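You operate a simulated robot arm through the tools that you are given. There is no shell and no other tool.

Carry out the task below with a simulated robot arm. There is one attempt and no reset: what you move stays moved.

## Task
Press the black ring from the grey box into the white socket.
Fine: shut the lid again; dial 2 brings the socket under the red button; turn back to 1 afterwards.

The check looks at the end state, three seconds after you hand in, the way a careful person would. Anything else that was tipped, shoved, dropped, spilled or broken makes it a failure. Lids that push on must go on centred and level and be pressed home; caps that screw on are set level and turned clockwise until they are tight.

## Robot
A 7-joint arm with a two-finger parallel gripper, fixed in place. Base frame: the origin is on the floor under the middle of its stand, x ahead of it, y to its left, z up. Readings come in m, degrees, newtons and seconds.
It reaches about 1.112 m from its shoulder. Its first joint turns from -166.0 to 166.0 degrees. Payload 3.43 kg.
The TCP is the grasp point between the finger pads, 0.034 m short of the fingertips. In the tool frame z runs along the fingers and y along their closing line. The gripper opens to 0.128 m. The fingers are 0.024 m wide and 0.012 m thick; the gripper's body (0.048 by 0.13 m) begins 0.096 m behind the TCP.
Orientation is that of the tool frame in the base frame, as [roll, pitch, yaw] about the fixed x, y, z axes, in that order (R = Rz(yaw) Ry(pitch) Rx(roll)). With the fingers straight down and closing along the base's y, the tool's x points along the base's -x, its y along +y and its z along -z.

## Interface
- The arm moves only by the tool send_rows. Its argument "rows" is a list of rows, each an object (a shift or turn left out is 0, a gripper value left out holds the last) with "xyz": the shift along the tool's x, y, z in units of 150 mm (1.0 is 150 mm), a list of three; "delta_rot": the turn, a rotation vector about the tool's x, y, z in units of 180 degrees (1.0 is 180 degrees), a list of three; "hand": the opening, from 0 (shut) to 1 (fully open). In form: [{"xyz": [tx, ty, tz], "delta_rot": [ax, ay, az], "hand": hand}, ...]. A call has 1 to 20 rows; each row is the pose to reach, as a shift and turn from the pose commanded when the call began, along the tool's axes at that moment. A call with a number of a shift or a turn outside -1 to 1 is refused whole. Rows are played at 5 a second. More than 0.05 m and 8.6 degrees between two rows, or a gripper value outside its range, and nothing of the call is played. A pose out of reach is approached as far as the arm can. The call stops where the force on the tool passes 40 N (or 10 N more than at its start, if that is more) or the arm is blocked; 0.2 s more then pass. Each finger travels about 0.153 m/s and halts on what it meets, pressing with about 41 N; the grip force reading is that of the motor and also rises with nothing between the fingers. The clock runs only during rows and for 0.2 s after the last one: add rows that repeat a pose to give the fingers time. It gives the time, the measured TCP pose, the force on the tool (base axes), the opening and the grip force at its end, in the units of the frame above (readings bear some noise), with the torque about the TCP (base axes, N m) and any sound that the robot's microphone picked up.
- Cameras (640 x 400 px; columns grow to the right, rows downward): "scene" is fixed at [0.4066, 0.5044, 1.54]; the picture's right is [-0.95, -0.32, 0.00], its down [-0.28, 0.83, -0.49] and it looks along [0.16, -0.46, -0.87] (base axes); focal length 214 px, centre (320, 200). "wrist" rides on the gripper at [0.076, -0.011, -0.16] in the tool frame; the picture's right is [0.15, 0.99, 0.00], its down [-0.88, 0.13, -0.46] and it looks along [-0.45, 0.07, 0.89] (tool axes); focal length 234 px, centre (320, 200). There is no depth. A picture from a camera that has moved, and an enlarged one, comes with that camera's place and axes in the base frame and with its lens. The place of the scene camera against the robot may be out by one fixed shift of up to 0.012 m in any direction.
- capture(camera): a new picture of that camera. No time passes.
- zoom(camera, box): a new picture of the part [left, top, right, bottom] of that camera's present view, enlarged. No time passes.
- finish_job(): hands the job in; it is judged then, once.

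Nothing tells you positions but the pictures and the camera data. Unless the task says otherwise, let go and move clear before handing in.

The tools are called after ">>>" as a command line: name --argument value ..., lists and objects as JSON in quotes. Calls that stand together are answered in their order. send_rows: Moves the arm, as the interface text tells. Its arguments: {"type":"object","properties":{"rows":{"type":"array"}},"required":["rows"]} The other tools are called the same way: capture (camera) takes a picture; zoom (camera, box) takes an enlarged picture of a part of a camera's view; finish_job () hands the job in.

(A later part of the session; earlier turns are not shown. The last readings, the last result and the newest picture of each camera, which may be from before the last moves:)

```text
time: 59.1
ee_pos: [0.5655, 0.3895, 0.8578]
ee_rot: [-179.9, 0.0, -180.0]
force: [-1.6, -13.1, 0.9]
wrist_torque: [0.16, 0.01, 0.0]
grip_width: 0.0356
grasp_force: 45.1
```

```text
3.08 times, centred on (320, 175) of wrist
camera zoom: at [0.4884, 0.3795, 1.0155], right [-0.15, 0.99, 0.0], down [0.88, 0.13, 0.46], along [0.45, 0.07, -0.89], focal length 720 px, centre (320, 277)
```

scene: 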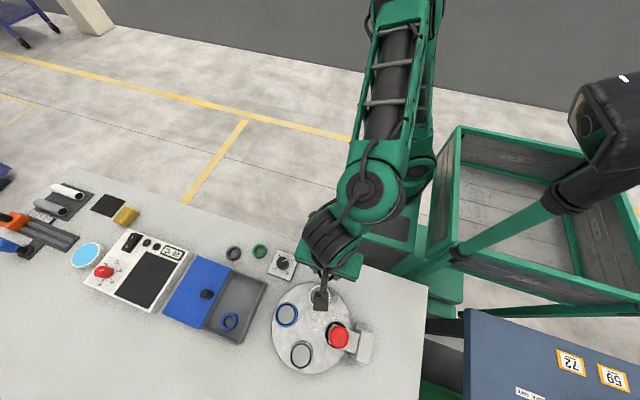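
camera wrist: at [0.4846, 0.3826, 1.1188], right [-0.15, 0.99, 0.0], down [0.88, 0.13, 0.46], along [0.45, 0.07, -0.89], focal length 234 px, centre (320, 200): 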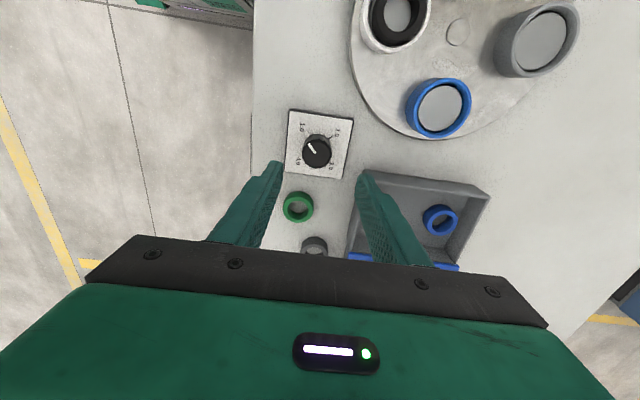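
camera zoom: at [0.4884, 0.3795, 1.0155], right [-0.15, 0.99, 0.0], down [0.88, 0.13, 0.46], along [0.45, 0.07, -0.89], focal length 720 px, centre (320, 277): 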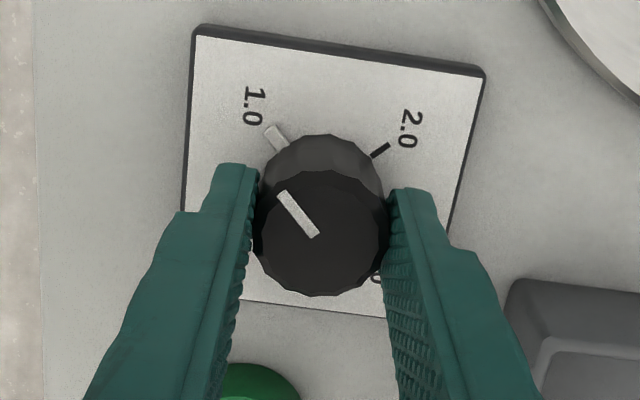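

Knob gripped and centred. I'll relieve the small side load and turn clockwise ~32° first to check the behaviour.

>>> send_rows --rows '[{"xyz": [0, -0.006, 0], "hand": 0.15}, {"xyz": [0, -0.006, 0], "delta_rot": [0, 0, 0.045], "hand": 0.15}, {"xyz": [0, -0.006, 0], "delta_rot": [0, 0, 0.09], "hand": 0.15}, {"xyz": [0, -0.006, 0], "delta_rot": [0, 0, 0.135], "hand": 0.15}, {"xyz": [0, -0.006, 0], "delta_rot": [0, 0, 0.18], "hand": 0.15}, {"xyz": [0, -0.006, 0], "delta_rot": [0, 0, 0.18], "hand": 0.15}]'

>>> capture --camera "wrist"

>>> zoom --camera "scene" --box '[250, 240, 390, 380]'

```text
time: 60.5
ee_pos: [0.5663, 0.3895, 0.8579]
ee_rot: [179.9, 0.1, 147.5]
force: [6.3, -2.4, 1.5]
wrist_torque: [-0.49, 0.32, 0.0]
grip_width: 0.0355
grasp_force: 45.1
```

```text
taken
camera wrist: at [0.4939, 0.4215, 1.0154], right [0.41, 0.91, 0.0], down [0.81, -0.36, 0.46], along [0.42, -0.19, -0.89], focal length 234 px, centre (320, 200)
```

wrist: 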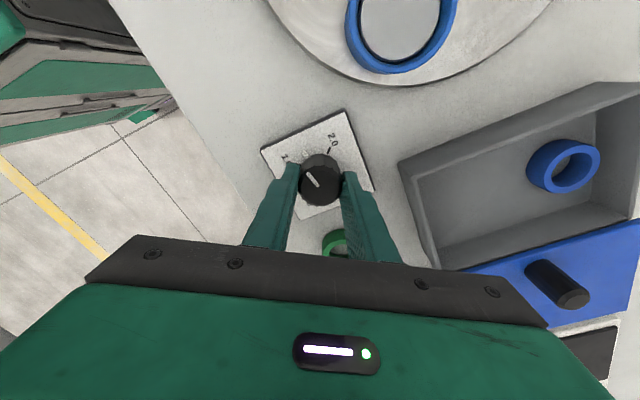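

```text
2.86 times, centred on (320, 310) of scene
camera zoom: at [0.4066, 0.5044, 1.54], right [-0.95, -0.32, 0.0], down [-0.28, 0.83, -0.49], along [0.16, -0.46, -0.87], focal length 613 px, centre (320, -114)
```

zoom: 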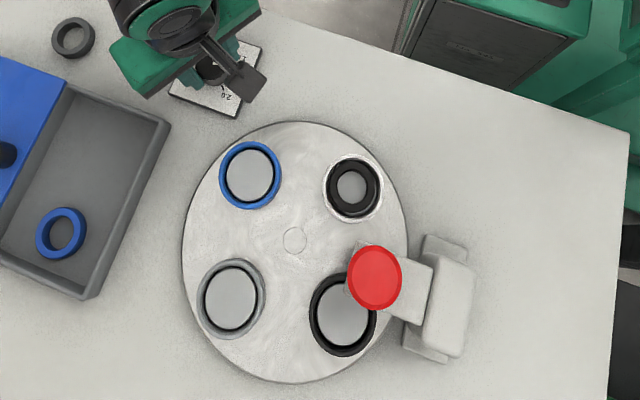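

The turntable follows the dial 1:1 clockwise, bringing white toward the button. Before passing under the press I want to check vertical clearance, so I'll release the dial here and look from the side.

>>> send_rows --rows '[{"hand": 0.3}, {"hand": 0.45}, {"hand": 0.5}, {"xyz": [0, 0, -0.15], "hand": 0.5}, {"xyz": [0, 0, -0.4], "hand": 0.5}, {"xyz": [0, 0, -0.6], "hand": 0.5}, {"xyz": [0, 0, -0.6], "hand": 0.5}]'

>>> capture --camera "wrist"

>>> zoom --camera "scene" --box '[250, 240, 390, 380]'

```text
time: 62.1
ee_pos: [0.5644, 0.39, 0.9462]
ee_rot: [-180.0, -0.1, 147.7]
force: [0.6, -0.1, 1.3]
wrist_torque: [0.0, 0.02, 0.01]
grip_width: 0.0644
grasp_force: 0.0
```

```text
taken
camera wrist: at [0.4926, 0.4214, 1.1047], right [0.41, 0.91, 0.0], down [0.81, -0.36, 0.46], along [0.42, -0.18, -0.89], focal length 234 px, centre (320, 200)
```

wrist: 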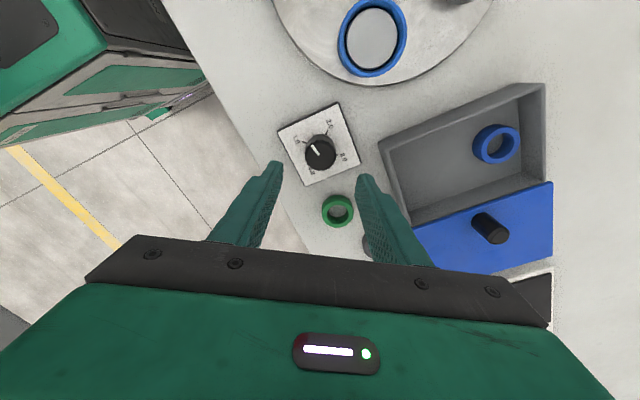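

```text
2.86 times, centred on (320, 310) of scene
camera zoom: at [0.4066, 0.5044, 1.54], right [-0.95, -0.32, 0.0], down [-0.28, 0.83, -0.49], along [0.16, -0.46, -0.87], focal length 613 px, centre (320, -114)
```

zoom: 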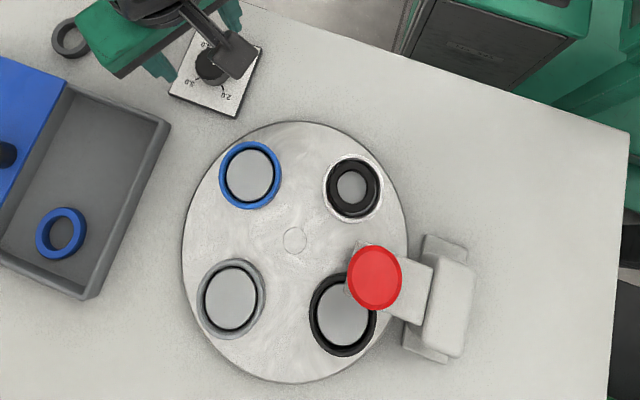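

The dial holds its position. I'll move back over the box area and tilt the gripper so the camera gets a low side view of the press and ring.

>>> send_rows --rows '[{"xyz": [0, 0.08, -0.1], "delta_rot": [0, 0, 0.04], "hand": 0.3}, {"xyz": [-0.01, 0.16, -0.2], "delta_rot": [0, 0, 0.08], "hand": 0.3}, {"xyz": [-0.01, 0.24, -0.27], "delta_rot": [0, 0, 0.12], "hand": 0.3}, {"xyz": [-0.02, 0.32, -0.27], "delta_rot": [0, 0, 0.16], "hand": 0.3}, {"xyz": [-0.02, 0.4, -0.27], "delta_rot": [0, 0, 0.2], "hand": 0.3}, {"xyz": [-0.03, 0.48, -0.27], "delta_rot": [0, 0, 0.24], "hand": 0.3}, {"xyz": [-0.03, 0.56, -0.27], "delta_rot": [0, 0, 0.28], "hand": 0.3}, {"xyz": [-0.03, 0.65, -0.27], "delta_rot": [0, 0, 0.32], "hand": 0.3}, {"xyz": [-0.03, 0.65, -0.27], "delta_rot": [0, 0, 0.3206], "hand": 0.3}]'

>>> send_rows --rows '[{"delta_rot": [0.045, 0, 0], "hand": 0.3}, {"delta_rot": [0.09, 0, 0], "hand": 0.3}, {"delta_rot": [0.135, 0, 0], "hand": 0.3}, {"delta_rot": [0.18, 0, 0], "hand": 0.3}, {"delta_rot": [0.22, 0, 0], "hand": 0.3}, {"delta_rot": [0.25, 0, 0], "hand": 0.3}, {"delta_rot": [0.25, 0, 0], "hand": 0.3}, {"delta_rot": [0.25, 0, 0], "hand": 0.3}]'

>>> capture --camera "wrist"

>>> capture --camera "scene"

```text
time: 64.1
ee_pos: [0.6202, 0.4696, 0.9876]
ee_rot: [179.9, 0.1, 89.8]
force: [0.2, 0.3, -0.1]
wrist_torque: [0.01, 0.02, -0.01]
grip_width: 0.0383
grasp_force: 0.1
```

```text
time: 65.9
ee_pos: [0.6215, 0.471, 0.9891]
ee_rot: [-135.1, 0.0, 90.0]
force: [0.6, 0.5, 0.3]
wrist_torque: [0.03, 0.0, -0.01]
grip_width: 0.0386
grasp_force: 0.0
```

```text
taken
camera wrist: at [0.7249, 0.5466, 1.1078], right [0.7, 0.15, -0.7], down [0.41, -0.88, 0.23], along [-0.58, -0.45, -0.68], focal length 234 px, centre (320, 200)
```

wrist: 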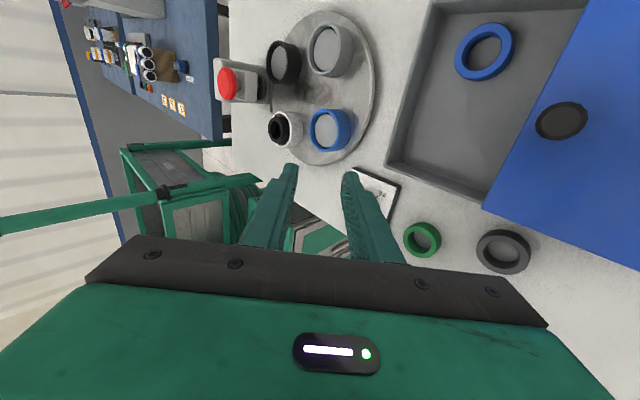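

```text
taken
```

scene: 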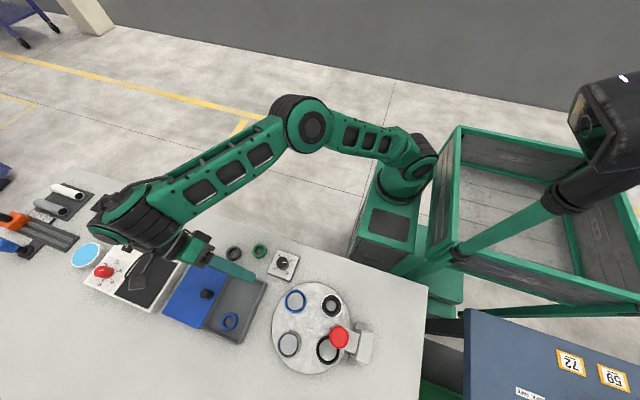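

>>> zoom --camera "wrist" --box '[205, 10, 385, 170]'

>>> zoom --camera "wrist" --box '[205, 30, 305, 160]'

>>> zoom --camera "wrist" --box '[255, 100, 315, 160]'

```text
2.50 times, centred on (295, 90) of wrist
camera zoom: at [0.7249, 0.5466, 1.1078], right [0.7, 0.15, -0.7], down [0.41, -0.88, 0.23], along [-0.58, -0.45, -0.68], focal length 585 px, centre (382, 475)
```

zoom: 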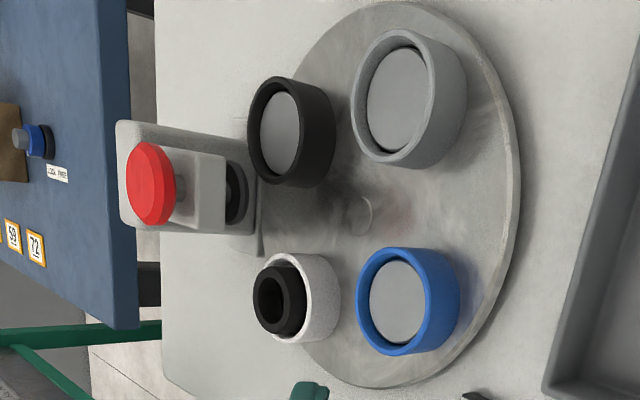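

```text
3.08 times, centred on (255, 95) of wrist
camera zoom: at [0.7249, 0.5466, 1.1078], right [0.7, 0.15, -0.7], down [0.41, -0.88, 0.23], along [-0.58, -0.45, -0.68], focal length 720 px, centre (520, 523)
```

zoom: 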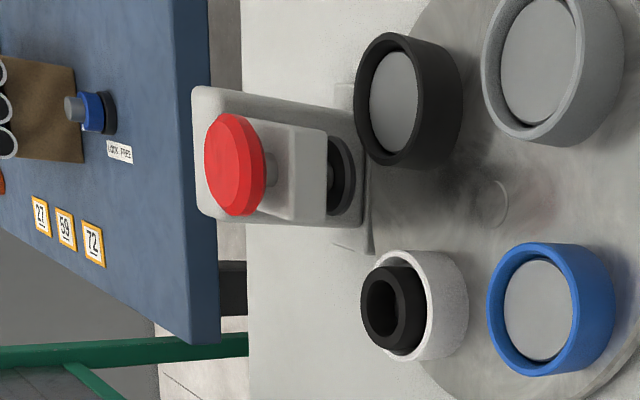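

```text
6.67 times, centred on (285, 130) of wrist
camera zoom: at [0.7249, 0.5466, 1.1078], right [0.7, 0.15, -0.7], down [0.41, -0.88, 0.23], along [-0.58, -0.45, -0.68], focal length 1561 px, centre (553, 667)
```

zoom: 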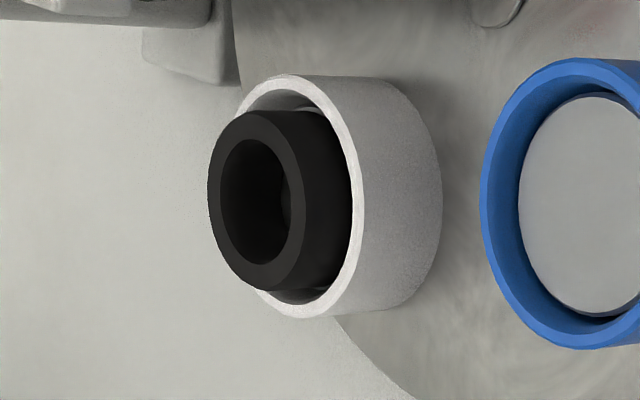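

Excellent side view: plunger bottom z≈0.866, ring top z≈0.8555, so about 10 mm clearance; the ring sits level in the white cup. I'll untilt and return to the dial to finish turning to 2.

>>> send_rows --rows '[{"delta_rot": [-0.045, 0, 0], "hand": 0.3}, {"delta_rot": [-0.09, 0, 0], "hand": 0.3}, {"delta_rot": [-0.135, 0, 0], "hand": 0.3}, {"delta_rot": [-0.18, 0, 0], "hand": 0.3}, {"delta_rot": [-0.22, 0, 0], "hand": 0.3}, {"delta_rot": [-0.25, 0, 0], "hand": 0.3}, {"delta_rot": [-0.25, 0, 0], "hand": 0.5}]'

>>> send_rows --rows '[{"xyz": [-0.06, -0.04, 0], "delta_rot": [0, 0, -0.04], "hand": 0.5}, {"xyz": [-0.13, -0.09, 0], "delta_rot": [0, 0, -0.08], "hand": 0.5}, {"xyz": [-0.2, -0.14, 0], "delta_rot": [0, 0, -0.12], "hand": 0.5}, {"xyz": [-0.27, -0.19, 0], "delta_rot": [0, 0, -0.16], "hand": 0.5}, {"xyz": [-0.34, -0.24, 0], "delta_rot": [0, 0, -0.2], "hand": 0.5}, {"xyz": [-0.41, -0.29, 0.1], "delta_rot": [0, 0, -0.24], "hand": 0.5}, {"xyz": [-0.48, -0.34, 0.2], "delta_rot": [0, 0, -0.28], "hand": 0.5}, {"xyz": [-0.533, -0.373, 0.27], "delta_rot": [0, 0, -0.3206], "hand": 0.5}, {"xyz": [-0.533, -0.373, 0.27], "delta_rot": [0, 0, -0.3206], "hand": 0.5}, {"xyz": [-0.533, -0.373, 0.27], "delta_rot": [0, 0, -0.3206], "hand": 0.5}]'

>>> zoom --camera "wrist" --box '[270, 90, 370, 190]'

```text
time: 67.5
ee_pos: [0.6203, 0.4693, 0.9886]
ee_rot: [179.8, 0.0, 90.0]
force: [-0.1, -0.5, 0.0]
wrist_torque: [-0.01, -0.02, 0.0]
grip_width: 0.0642
grasp_force: 0.1
```

```text
time: 69.7
ee_pos: [0.5629, 0.3905, 0.9473]
ee_rot: [-180.0, 0.1, 147.6]
force: [-0.6, 0.1, 0.5]
wrist_torque: [0.0, 0.01, 0.03]
grip_width: 0.0643
grasp_force: 0.1
```

```text
4.00 times, centred on (320, 140) of wrist
camera zoom: at [0.4923, 0.4216, 1.1055], right [0.41, 0.91, 0.0], down [0.81, -0.36, 0.46], along [0.42, -0.18, -0.89], focal length 937 px, centre (320, 440)
```

zoom: 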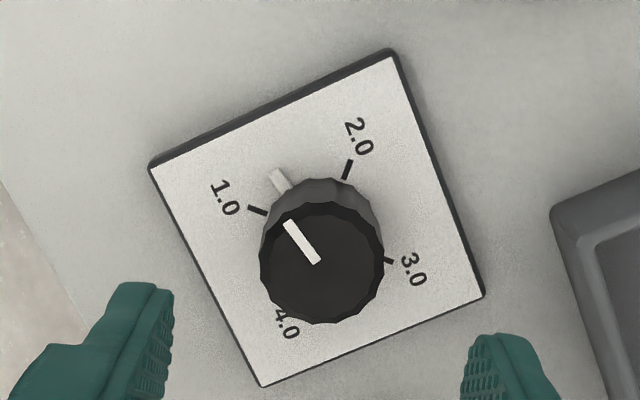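

The knob is aligned with the tool axis. Descending, gripping, and turning the remaining ~58° clockwise to 2.

>>> send_rows --rows '[{"xyz": [0, 0, 0.2], "hand": 0.5}, {"xyz": [0, 0, 0.4], "hand": 0.5}, {"xyz": [0, 0, 0.55], "hand": 0.5}, {"xyz": [0, 0, 0.6], "hand": 0.5}, {"xyz": [0, 0, 0.6], "hand": 0.4}, {"xyz": [0, 0, 0.6], "hand": 0.3}, {"xyz": [0, 0, 0.6], "hand": 0.15}, {"xyz": [0, 0, 0.6], "hand": 0.15}, {"xyz": [0, 0, 0.6], "hand": 0.15}]'

>>> zoom --camera "wrist" --box '[260, 110, 380, 230]'

```text
time: 71.7
ee_pos: [0.5633, 0.3915, 0.8567]
ee_rot: [-180.0, 0.1, 147.7]
force: [-2.8, -0.5, -5.1]
wrist_torque: [0.41, -0.23, -0.01]
grip_width: 0.0355
grasp_force: 44.8
```

```text
3.33 times, centred on (320, 170) of wrist
camera zoom: at [0.4922, 0.4225, 1.0156], right [0.41, 0.91, 0.0], down [0.81, -0.36, 0.46], along [0.42, -0.18, -0.89], focal length 781 px, centre (320, 300)
```

zoom: 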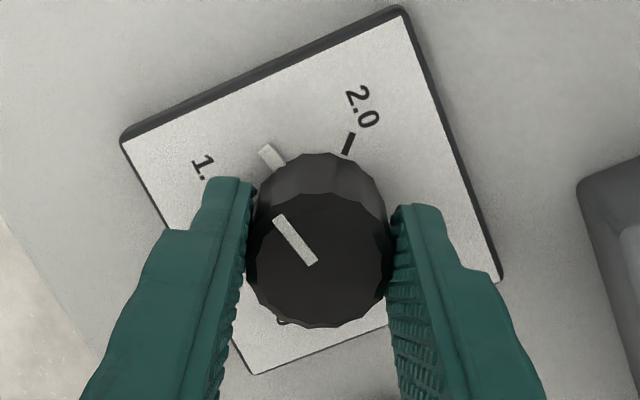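

>>> send_rows --rows '[{"delta_rot": [0, 0, 0.04], "hand": 0.15}, {"delta_rot": [0, 0, 0.08], "hand": 0.15}, {"delta_rot": [0, 0, 0.12], "hand": 0.15}, {"delta_rot": [0, 0, 0.16], "hand": 0.15}, {"delta_rot": [0, 0, 0.16], "hand": 0.15}]'

>>> zoom --camera "scene" --box '[250, 240, 390, 380]'

```text
time: 72.9
ee_pos: [0.5645, 0.3918, 0.8591]
ee_rot: [179.8, -0.1, 118.8]
force: [-1.8, 14.9, -0.4]
wrist_torque: [0.19, 0.73, -0.01]
grip_width: 0.0352
grasp_force: 44.8
```

```text
2.86 times, centred on (320, 310) of scene
camera zoom: at [0.4066, 0.5044, 1.54], right [-0.95, -0.32, 0.0], down [-0.28, 0.83, -0.49], along [0.16, -0.46, -0.87], focal length 613 px, centre (320, -114)
```

zoom: 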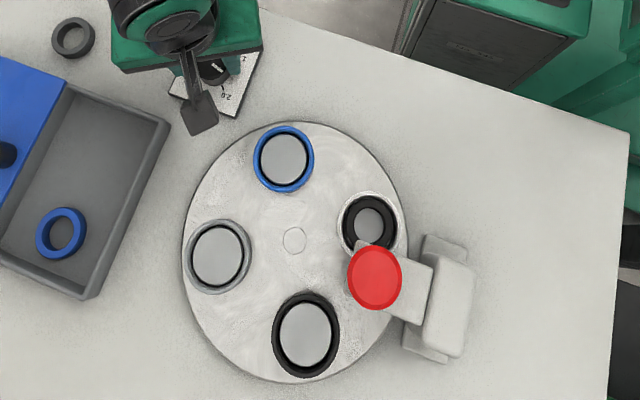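

Ring stays in the cup as it turns. Continuing the last ~29° to 2.

>>> send_rows --rows '[{"xyz": [0, 0.003, 0], "delta_rot": [0, 0, 0.03], "hand": 0.15}, {"xyz": [0, 0.003, 0], "delta_rot": [0, 0, 0.06], "hand": 0.15}, {"xyz": [0, 0.003, 0], "delta_rot": [0, 0, 0.09], "hand": 0.15}, {"xyz": [0, 0.003, 0], "delta_rot": [0, 0, 0.12], "hand": 0.15}, {"xyz": [0, 0.003, 0], "delta_rot": [0, 0, 0.15], "hand": 0.15}, {"xyz": [0, 0.003, 0], "delta_rot": [0, 0, 0.16], "hand": 0.15}, {"xyz": [0, 0.003, 0], "delta_rot": [0, 0, 0.16], "hand": 0.15}]'

>>> zoom --camera "scene" --box '[250, 240, 390, 380]'

>>> zoom --camera "wrist" --box '[230, 100, 410, 240]'

```text
time: 74.5
ee_pos: [0.5646, 0.391, 0.857]
ee_rot: [179.9, 0.0, 90.0]
force: [6.7, 21.5, 22.3]
wrist_torque: [0.26, 0.41, -0.05]
grip_width: 0.0353
grasp_force: 45.4
```

```text
2.86 times, centred on (320, 310) of scene
camera zoom: at [0.4066, 0.5044, 1.54], right [-0.95, -0.32, 0.0], down [-0.28, 0.83, -0.49], along [0.16, -0.46, -0.87], focal length 613 px, centre (320, -114)
```

zoom: 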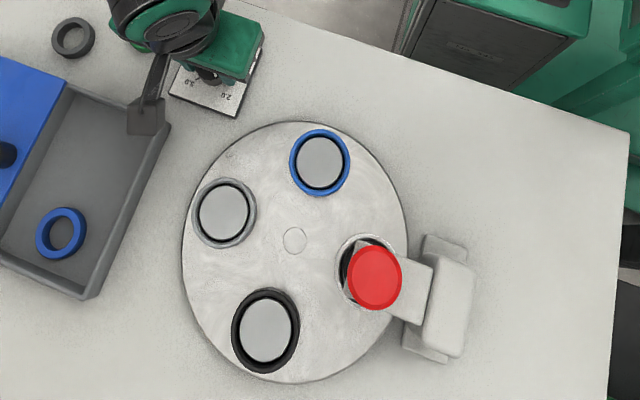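

```text
2.86 times, centred on (320, 170) of wrist
camera zoom: at [0.5521, 0.4675, 1.0157], right [0.99, 0.15, 0.0], down [0.13, -0.88, 0.45], along [0.07, -0.45, -0.89], focal length 669 px, centre (320, 286)
```

zoom: 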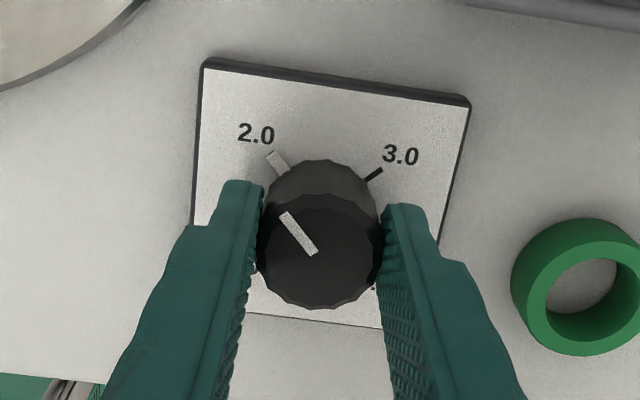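

Dial at 2.0 with white under the red button. Releasing the dial, rising and moving above the button with closed fingers.

>>> send_rows --rows '[{"hand": 0.3}, {"hand": 0.45}, {"hand": 0.5}, {"xyz": [0, 0, -0.15], "hand": 0.5}, {"xyz": [0, 0, -0.4], "hand": 0.5}, {"xyz": [0, 0, -0.7], "hand": 0.3}, {"xyz": [0, 0, -0.95], "hand": 0.0}, {"xyz": [0.2, -0.2, -1.0], "hand": 0}, {"xyz": [0.4, -0.45, -1.0], "hand": 0}, {"xyz": [0.6, -0.7, -1.0], "hand": 0}, {"xyz": [0.8, -0.95, -1.0], "hand": 0}, {"xyz": [0.85, -1.0, -1.0], "hand": 0}, {"xyz": [0.85, -1.0, -1.0], "hand": 0}]'

>>> capture --camera "wrist"

>>> zoom --camera "scene" --box '[250, 240, 390, 380]'

```text
time: 77.3
ee_pos: [0.4149, 0.5195, 1.0077]
ee_rot: [-179.9, 0.1, 90.1]
force: [-0.6, 0.9, 0.7]
wrist_torque: [0.04, 0.02, 0.02]
grip_width: 0.0
grasp_force: 33.0
```

```text
taken
camera wrist: at [0.4017, 0.5953, 1.1654], right [0.99, 0.15, 0.0], down [0.13, -0.88, 0.46], along [0.07, -0.45, -0.89], focal length 234 px, centre (320, 200)
```

wrist: 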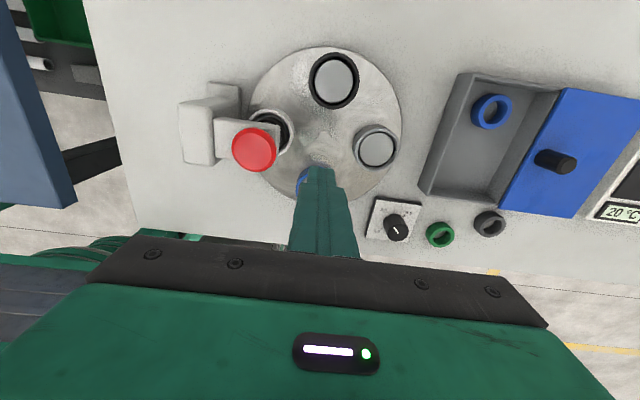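

```text
2.86 times, centred on (320, 310) of scene
camera zoom: at [0.4066, 0.5044, 1.54], right [-0.95, -0.32, 0.0], down [-0.28, 0.83, -0.49], along [0.16, -0.46, -0.87], focal length 613 px, centre (320, -114)
```

zoom: 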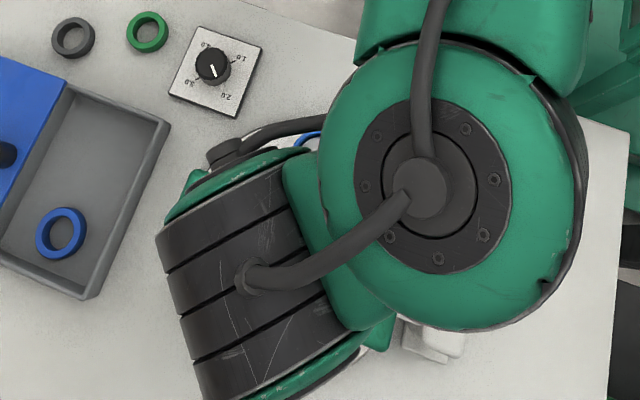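

>>> zoom --camera "wrist" --box '[170, 70, 310, 190]'

>>> zoom --camera "wrist" --box '[360, 190, 430, 250]'

```text
3.33 times, centred on (240, 130) of wrist
camera zoom: at [0.4017, 0.5953, 1.1654], right [0.99, 0.15, 0.0], down [0.13, -0.88, 0.46], along [0.07, -0.45, -0.89], focal length 781 px, centre (587, 433)
```

zoom: 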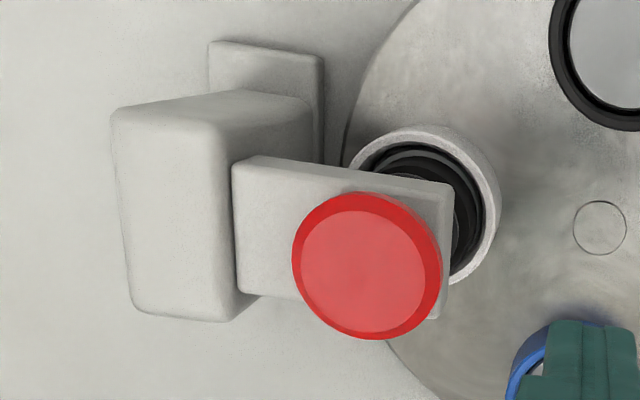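

```text
6.67 times, centred on (395, 220) of wrist
camera zoom: at [0.4017, 0.5953, 1.1654], right [0.99, 0.15, 0.0], down [0.13, -0.88, 0.46], along [0.07, -0.45, -0.89], focal length 1561 px, centre (-180, 67)
```

zoom: 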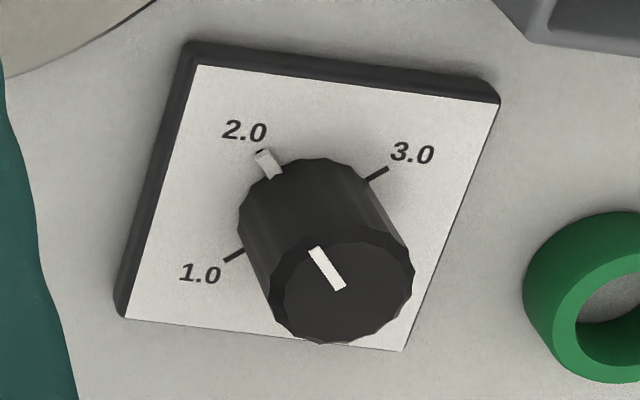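

Dial tab is right on 2.0, and the white cup is directly under the plunger. Moving above the red button (≈(0.344, 0.521)).

>>> send_rows --rows '[{"xyz": [0.01, -0.15, 0], "hand": 0}, {"xyz": [0.01, -0.3, 0.02], "hand": 0}, {"xyz": [0.01, -0.47, 0.05], "hand": 0}, {"xyz": [0.01, -0.47, 0.15], "hand": 0}, {"xyz": [0.01, -0.47, 0.15], "hand": 0}, {"xyz": [0.01, -0.47, 0.15], "hand": 0}]'

>>> zoom --camera "wrist" --box '[230, 80, 410, 240]'

```text
time: 78.7
ee_pos: [0.3438, 0.5187, 0.9838]
ee_rot: [-179.9, 0.0, 90.0]
force: [0.3, 0.3, -0.8]
wrist_torque: [-0.02, 0.02, 0.02]
grip_width: 0.0
grasp_force: 33.3
```

```text
2.50 times, centred on (320, 160) of wrist
camera zoom: at [0.3308, 0.5946, 1.1428], right [0.99, 0.15, 0.0], down [0.13, -0.88, 0.46], along [0.07, -0.45, -0.89], focal length 585 px, centre (320, 300)
```

zoom: 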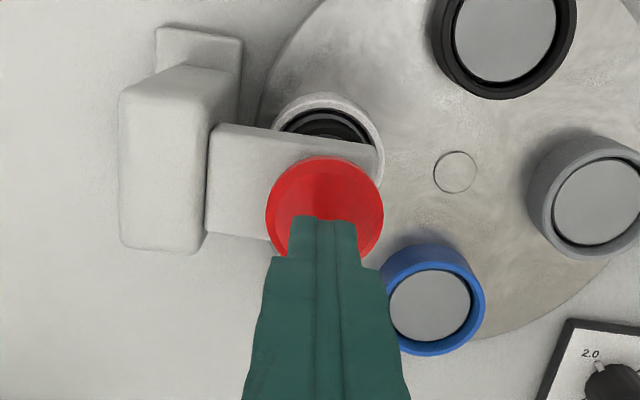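

Small shift to centre on the button, then press down gradually.

>>> send_rows --rows '[{"xyz": [0.018, 0.012, 0], "hand": 0}, {"xyz": [0.018, 0.012, 0.08], "hand": 0}, {"xyz": [0.018, 0.012, 0.15], "hand": 0}, {"xyz": [0.018, 0.012, 0.18], "hand": 0}, {"xyz": [0.018, 0.012, 0.18], "hand": 0}]'

```text
time: 79.9
ee_pos: [0.3454, 0.5226, 0.9581]
ee_rot: [-179.9, 0.0, 89.9]
force: [0.9, -0.5, 2.9]
wrist_torque: [-0.04, -0.06, 0.02]
grip_width: 0.0
grasp_force: 32.8
```

Contact with the button at tip z≈0.924. Pressing further.

>>> send_rows --rows '[{"xyz": [0, 0, 0.02], "hand": 0}, {"xyz": [0, 0, 0.04], "hand": 0}, {"xyz": [0, 0, 0.055], "hand": 0}, {"xyz": [0, 0, 0.067], "hand": 0}, {"xyz": [0, 0, 0.067], "hand": 0}]'

>>> zoom --camera "wrist" --box '[230, 80, 410, 240]'

```text
time: 81.1
ee_pos: [0.3454, 0.5218, 0.9481]
ee_rot: [179.9, -0.1, 90.0]
force: [1.9, 0.7, 14.2]
wrist_torque: [-0.07, -0.06, 0.12]
grip_width: 0.0
grasp_force: 33.3
heard: click
```

```text
2.50 times, centred on (320, 160) of wrist
camera zoom: at [0.3326, 0.5974, 1.1062], right [0.99, 0.15, 0.0], down [0.13, -0.88, 0.45], along [0.07, -0.45, -0.89], focal length 585 px, centre (320, 300)
```

zoom: 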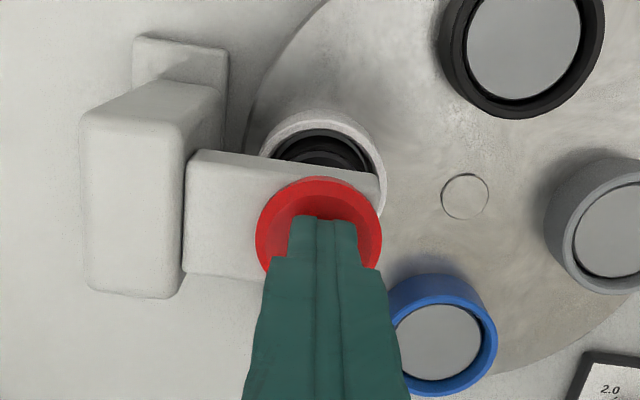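

A click at 10 mm travel. I'll keep pressing to see whether there's more stroke before the hard stop.

>>> send_rows --rows '[{"xyz": [0, 0, 0.01], "hand": 0}, {"xyz": [0, 0, 0.02], "hand": 0}, {"xyz": [0, 0, 0.03], "hand": 0}, {"xyz": [0, 0, 0.03], "hand": 0}]'

```text
time: 81.7
ee_pos: [0.3318, 0.5225, 0.9525]
ee_rot: [179.1, -0.3, 90.2]
force: [-2.5, -0.7, 2.7]
wrist_torque: [0.02, 0.25, -0.05]
grip_width: 0.0
grasp_force: 33.0
stopped in row 2: the force on the tool passed its limit at 44 N (the readings are from after the stop); the commanded pose is now the measured one
```

The button bottomed at ~11 mm with 44 N. I'll back off and inspect the ring from the side.

>>> send_rows --rows '[{"xyz": [0, 0, -0.1], "hand": 0}, {"xyz": [0, 0, -0.3], "hand": 0}, {"xyz": [0, 0, -0.3], "hand": 0}]'

>>> capture --camera "wrist"

>>> zoom --camera "wrist" --box '[240, 60, 400, 200]'

```text
time: 82.5
ee_pos: [0.3319, 0.5211, 0.9949]
ee_rot: [179.2, -0.1, 89.9]
force: [0.6, 0.0, -0.2]
wrist_torque: [-0.01, -0.02, -0.01]
grip_width: 0.0
grasp_force: 32.7
```

```text
taken
camera wrist: at [0.3183, 0.5965, 1.1538], right [0.99, 0.15, 0.01], down [0.12, -0.88, 0.45], along [0.08, -0.45, -0.89], focal length 234 px, centre (320, 200)
```

wrist: 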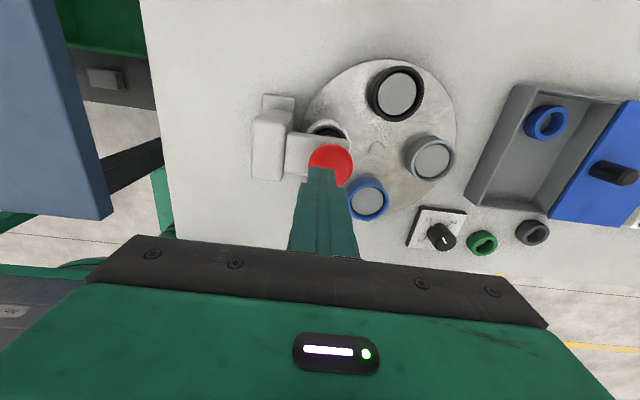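

```text
2.86 times, centred on (320, 130) of wrist
camera zoom: at [0.3183, 0.5965, 1.1538], right [0.99, 0.15, 0.01], down [0.12, -0.88, 0.45], along [0.08, -0.45, -0.89], focal length 669 px, centre (320, 400)
```

zoom: 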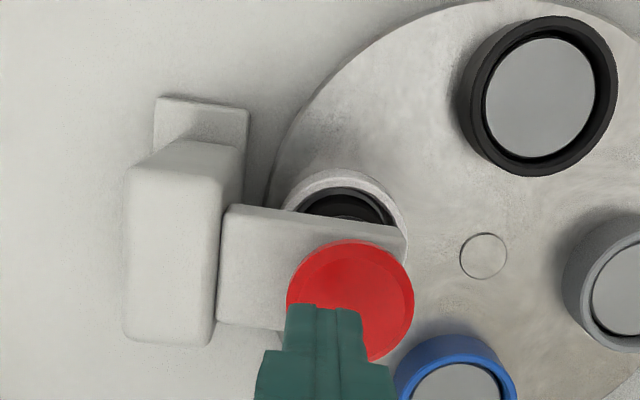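

>>> send_rows --rows '[{"xyz": [-0.03, 0.25, -0.05], "hand": 0}, {"xyz": [-0.07, 0.5, -0.05], "hand": 0}, {"xyz": [-0.12, 0.75, -0.05], "hand": 0}, {"xyz": [-0.17, 0.96, -0.05], "hand": 0}, {"xyz": [-0.17, 0.96, -0.05], "hand": 0}]'

>>> send_rows --rows '[{"xyz": [-0.03, 0.2, 0], "delta_rot": [0.04, 0, 0], "hand": 0}, {"xyz": [-0.07, 0.4, 0], "delta_rot": [0.08, 0, 0], "hand": 0}, {"xyz": [-0.12, 0.6, 0], "delta_rot": [0.12, 0, 0], "hand": 0}, {"xyz": [-0.17, 0.8, 0], "delta_rot": [0.16, 0, 0], "hand": 0}, {"xyz": [-0.17, 0.96, 0], "delta_rot": [0.2, 0, 0], "hand": 0}, {"xyz": [-0.17, 0.96, 0], "delta_rot": [0.245, 0, 0], "hand": 0}, {"xyz": [-0.17, 0.96, 0], "delta_rot": [0.245, 0, 0], "hand": 0}, {"xyz": [-0.17, 0.96, 0], "delta_rot": [0.245, 0, 0], "hand": 0}]'

>>> capture --camera "wrist"

>>> zoom --camera "wrist" --box '[205, 30, 305, 160]'

```text
time: 83.7
ee_pos: [0.4754, 0.4945, 1.0046]
ee_rot: [179.3, -0.1, 90.0]
force: [-0.9, 0.8, 0.6]
wrist_torque: [0.0, 0.03, 0.01]
grip_width: 0.0
grasp_force: 33.3
```

```text
time: 85.5
ee_pos: [0.621, 0.4712, 1.0083]
ee_rot: [-136.7, -0.3, 90.1]
force: [0.7, 0.0, -0.3]
wrist_torque: [0.0, 0.0, 0.02]
grip_width: 0.0
grasp_force: 32.6
```

```text
taken
camera wrist: at [0.721, 0.5473, 1.1302], right [0.72, 0.15, -0.68], down [0.41, -0.88, 0.24], along [-0.56, -0.45, -0.7], focal length 234 px, centre (320, 200)
```

wrist: 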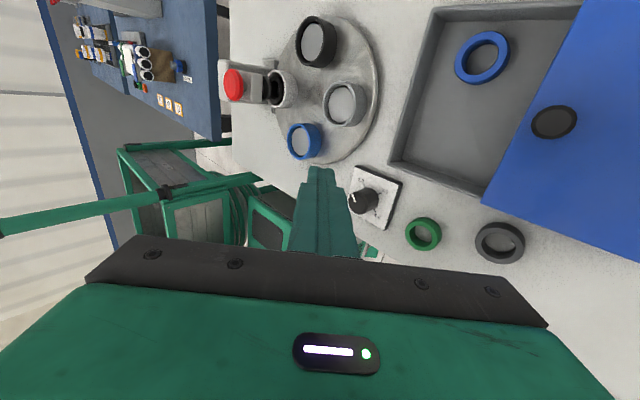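

```text
3.08 times, centred on (255, 95) of wrist
camera zoom: at [0.721, 0.5473, 1.1302], right [0.72, 0.15, -0.68], down [0.41, -0.88, 0.24], along [-0.56, -0.45, -0.7], focal length 720 px, centre (520, 523)
```

zoom: 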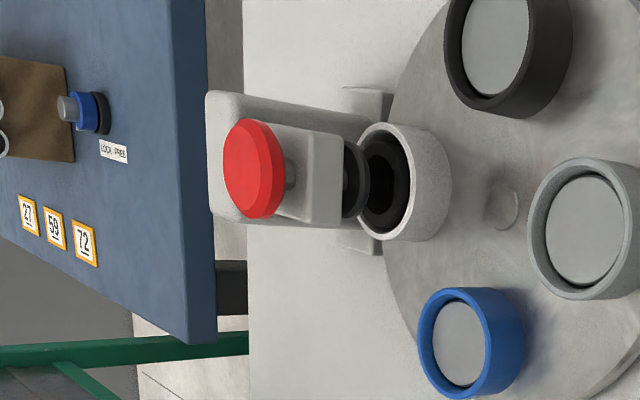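

>>> zoom --camera "wrist" --box '[250, 55, 310, 115]'

>>> zoom --camera "wrist" --box '[262, 65, 302, 105]'

```text
6.67 times, centred on (280, 85) of wrist
camera zoom: at [0.721, 0.5473, 1.1302], right [0.72, 0.15, -0.68], down [0.41, -0.88, 0.24], along [-0.56, -0.45, -0.7], focal length 1561 px, centre (587, 967)
```

zoom: 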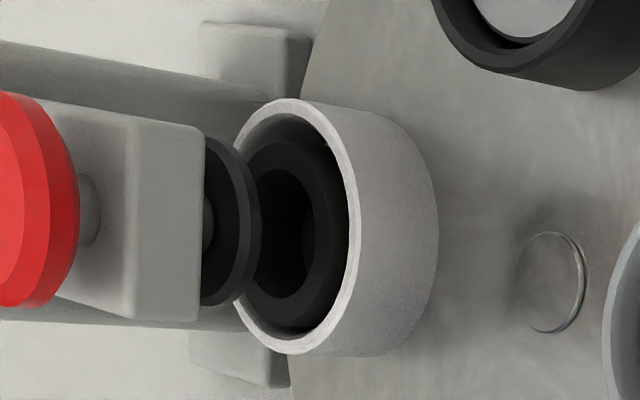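

```text
10.00 times, centred on (282, 85) of wrist
camera zoom: at [0.721, 0.5473, 1.1302], right [0.72, 0.15, -0.68], down [0.41, -0.88, 0.24], along [-0.56, -0.45, -0.7], focal length 2342 px, centre (700, 1350)
```

zoom: 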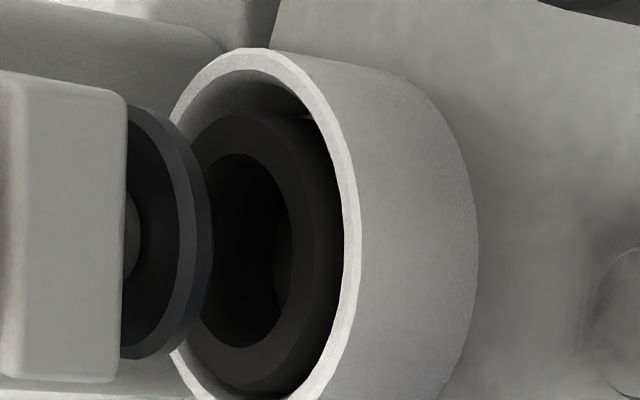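

The ring has been driven down into the white cup (its top went from ~14 mm above the rim to about flush). I'll untilt and return to the dial to turn back to 1, then inspect closely.

>>> send_rows --rows '[{"delta_rot": [-0.045, 0, 0], "hand": 0.2}, {"delta_rot": [-0.09, 0, 0], "hand": 0.4}, {"delta_rot": [-0.135, 0, 0], "hand": 0.5}, {"delta_rot": [-0.18, 0, 0], "hand": 0.5}, {"delta_rot": [-0.22, 0, 0], "hand": 0.5}, {"delta_rot": [-0.2406, 0, 0], "hand": 0.5}, {"delta_rot": [-0.2406, 0, 0], "hand": 0.5}]'

>>> send_rows --rows '[{"xyz": [-0.13, -0.09, 0.05], "hand": 0.5}, {"xyz": [-0.27, -0.19, 0.1], "hand": 0.5}, {"xyz": [-0.4, -0.28, 0.2], "hand": 0.5}, {"xyz": [-0.533, -0.377, 0.3], "hand": 0.5}, {"xyz": [-0.533, -0.377, 0.387], "hand": 0.5}, {"xyz": [-0.533, -0.377, 0.387], "hand": 0.5}, {"xyz": [-0.533, -0.377, 0.387], "hand": 0.5}]'

>>> zoom --camera "wrist" --box '[270, 90, 370, 190]'

```text
time: 87.1
ee_pos: [0.6206, 0.4718, 1.0079]
ee_rot: [179.8, -0.2, 90.0]
force: [-0.8, -0.1, -0.1]
wrist_torque: [0.02, 0.04, -0.01]
grip_width: 0.0639
grasp_force: 0.0
```

```text
time: 88.7
ee_pos: [0.5647, 0.3904, 0.952]
ee_rot: [-179.9, -0.3, 90.1]
force: [-0.5, -0.2, 0.4]
wrist_torque: [0.04, 0.02, 0.05]
grip_width: 0.0642
grasp_force: 0.1
```

```text
4.00 times, centred on (320, 140) of wrist
camera zoom: at [0.5523, 0.4658, 1.1091], right [0.99, 0.15, 0.0], down [0.13, -0.88, 0.45], along [0.07, -0.45, -0.89], focal length 937 px, centre (320, 440)
```

zoom: 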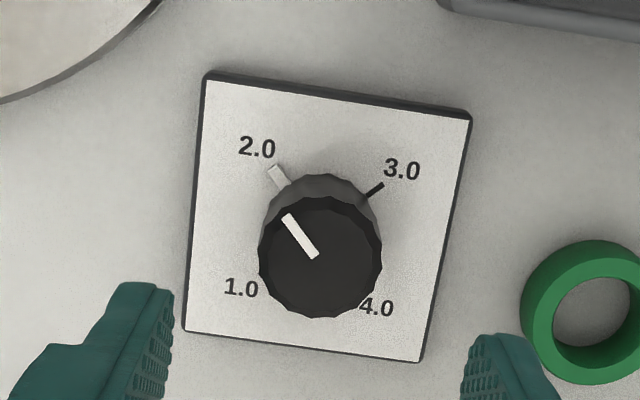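

Aligned over the dial. Descend, grip.

>>> send_rows --rows '[{"xyz": [-0.003, 0.003, 0.2], "hand": 0.5}, {"xyz": [-0.003, 0.003, 0.4], "hand": 0.5}, {"xyz": [-0.003, 0.003, 0.55], "hand": 0.5}, {"xyz": [-0.003, 0.003, 0.63], "hand": 0.5}, {"xyz": [-0.003, 0.003, 0.63], "hand": 0.4}, {"xyz": [-0.003, 0.003, 0.63], "hand": 0.3}, {"xyz": [-0.003, 0.003, 0.63], "hand": 0.15}, {"xyz": [-0.003, 0.003, 0.63], "hand": 0.15}, {"xyz": [-0.003, 0.003, 0.63], "hand": 0.15}]'

>>> zoom --camera "wrist" --box '[230, 100, 410, 240]'

```text
time: 90.7
ee_pos: [0.5652, 0.3913, 0.8537]
ee_rot: [-180.0, -0.2, 90.0]
force: [7.6, 2.4, -5.6]
wrist_torque: [0.36, 0.51, -0.04]
grip_width: 0.0357
grasp_force: 45.3
```

```text
2.86 times, centred on (320, 170) of wrist
camera zoom: at [0.5525, 0.4666, 1.0127], right [0.99, 0.15, 0.0], down [0.13, -0.88, 0.45], along [0.07, -0.45, -0.89], focal length 669 px, centre (320, 286)
```

zoom: 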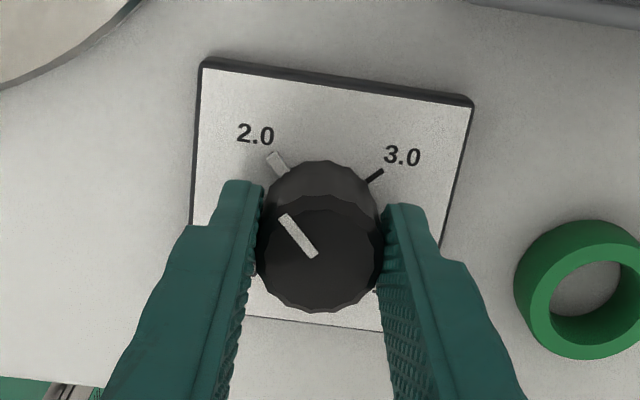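

Gripped. Turning back counter-clockwise 90° to 1, slowly.

>>> send_rows --rows '[{"delta_rot": [0, 0, -0.03], "hand": 0.15}, {"delta_rot": [0, 0, -0.06], "hand": 0.15}, {"delta_rot": [0, 0, -0.1], "hand": 0.15}, {"delta_rot": [0, 0, -0.14], "hand": 0.15}, {"delta_rot": [0, 0, -0.18], "hand": 0.15}, {"delta_rot": [0, 0, -0.22], "hand": 0.15}, {"delta_rot": [0, 0, -0.25], "hand": 0.15}, {"delta_rot": [0, 0, -0.25], "hand": 0.15}]'

>>> zoom --camera "scene" --box '[250, 240, 390, 380]'

```text
time: 92.5
ee_pos: [0.5642, 0.3912, 0.8535]
ee_rot: [180.0, -0.2, 135.1]
force: [-14.2, -4.2, -19.1]
wrist_torque: [-0.7, 0.8, -0.03]
grip_width: 0.0354
grasp_force: 45.3
```

```text
2.86 times, centred on (320, 310) of scene
camera zoom: at [0.4066, 0.5044, 1.54], right [-0.95, -0.32, 0.0], down [-0.28, 0.83, -0.49], along [0.16, -0.46, -0.87], focal length 613 px, centre (320, -114)
```

zoom: 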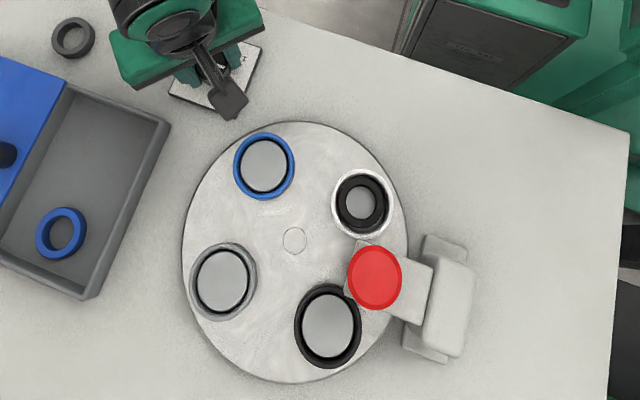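

>>> send_rows --rows '[{"xyz": [0, 0, 0.006], "delta_rot": [0, 0, -0.03], "hand": 0.15}, {"xyz": [0, 0, 0.008], "delta_rot": [0, 0, -0.07], "hand": 0.15}, {"xyz": [0, 0, 0.008], "delta_rot": [0, 0, -0.11], "hand": 0.15}, {"xyz": [0, 0, 0.008], "delta_rot": [0, 0, -0.15], "hand": 0.15}, {"xyz": [0, 0, 0.008], "delta_rot": [0, 0, -0.19], "hand": 0.15}, {"xyz": [0, 0, 0.008], "delta_rot": [0, 0, -0.23], "hand": 0.15}, {"xyz": [0, 0, 0.008], "delta_rot": [0, 0, -0.25], "hand": 0.15}, {"xyz": [0, 0, 0.008], "delta_rot": [0, 0, -0.25], "hand": 0.15}]'

>>> zoom --camera "scene" --box '[250, 240, 390, 380]'

>>> zoom --camera "wrist" --box '[230, 100, 410, 240]'

```text
time: 94.3
ee_pos: [0.5644, 0.3906, 0.8545]
ee_rot: [179.9, -0.1, -180.0]
force: [-25.5, -18.0, 8.9]
wrist_torque: [-1.24, 0.32, 0.01]
grip_width: 0.0356
grasp_force: 44.7
```

```text
2.86 times, centred on (320, 310) of scene
camera zoom: at [0.4066, 0.5044, 1.54], right [-0.95, -0.32, 0.0], down [-0.28, 0.83, -0.49], along [0.16, -0.46, -0.87], focal length 613 px, centre (320, -114)
```

zoom: 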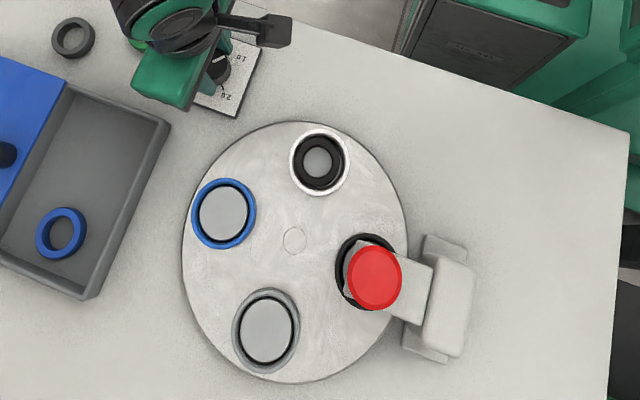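

```text
2.86 times, centred on (320, 170) of wrist
camera zoom: at [0.4873, 0.3789, 1.0126], right [-0.15, 0.99, 0.0], down [0.88, 0.13, 0.46], along [0.45, 0.07, -0.89], focal length 669 px, centre (320, 286)
```

zoom: 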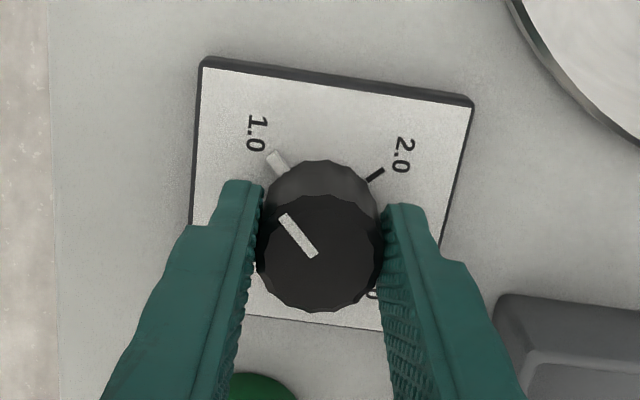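

Dial is back on 1.0 and white with the ring is back in its place. Relieving side load, releasing and rising.

>>> send_rows --rows '[{"xyz": [0.008, -0.006, 0], "hand": 0.15}, {"xyz": [0.008, -0.006, 0], "hand": 0.15}, {"xyz": [0.008, -0.006, 0], "hand": 0.3}, {"xyz": [0.008, -0.006, 0], "hand": 0.45}, {"xyz": [0.008, -0.006, 0], "hand": 0.5}, {"xyz": [0.008, -0.006, -0.15], "hand": 0.5}, {"xyz": [0.008, -0.006, -0.4], "hand": 0.5}, {"xyz": [0.008, -0.006, -0.65], "hand": 0.5}, {"xyz": [0.008, -0.006, -0.65], "hand": 0.5}]'

>>> capture --camera "wrist"

>>> zoom --camera "wrist" --box '[270, 90, 370, 190]'

>>> zoom --camera "scene" --box '[300, 270, 340, 310]'

```text
time: 96.3
ee_pos: [0.5645, 0.3896, 0.9499]
ee_rot: [179.8, 0.0, -180.0]
force: [0.2, -0.2, 0.1]
wrist_torque: [0.0, -0.02, 0.03]
grip_width: 0.064
grasp_force: 0.0
```

```text
taken
camera wrist: at [0.4875, 0.3781, 1.1087], right [-0.15, 0.99, 0.0], down [0.88, 0.13, 0.46], along [0.45, 0.07, -0.89], focal length 234 px, centre (320, 200)
```

wrist: 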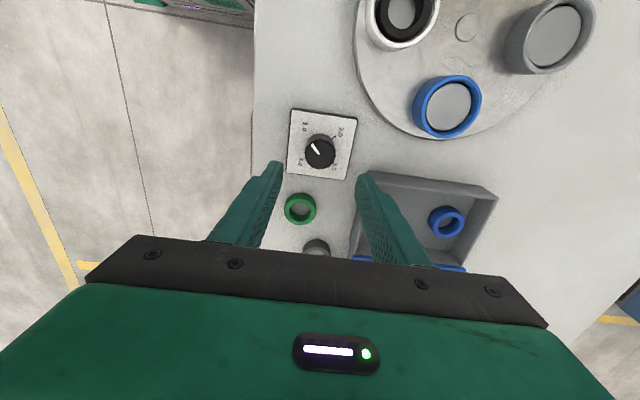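

```text
4.00 times, centred on (320, 140) of wrist
camera zoom: at [0.4875, 0.3781, 1.1087], right [-0.15, 0.99, 0.0], down [0.88, 0.13, 0.46], along [0.45, 0.07, -0.89], focal length 937 px, centre (320, 440)
```

zoom: 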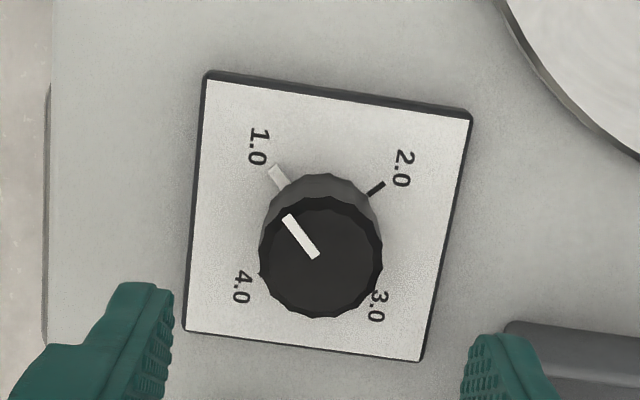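

```text
10.00 times, centred on (320, 290) of scene
camera zoom: at [0.4066, 0.5044, 1.54], right [-0.95, -0.32, 0.0], down [-0.28, 0.83, -0.49], along [0.16, -0.46, -0.87], focal length 2145 px, centre (320, -700)
```

zoom: 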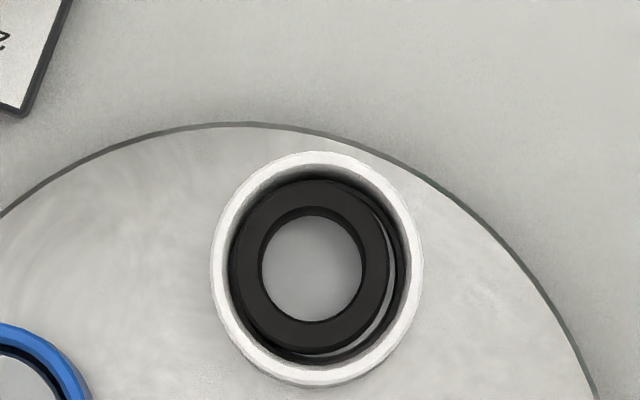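

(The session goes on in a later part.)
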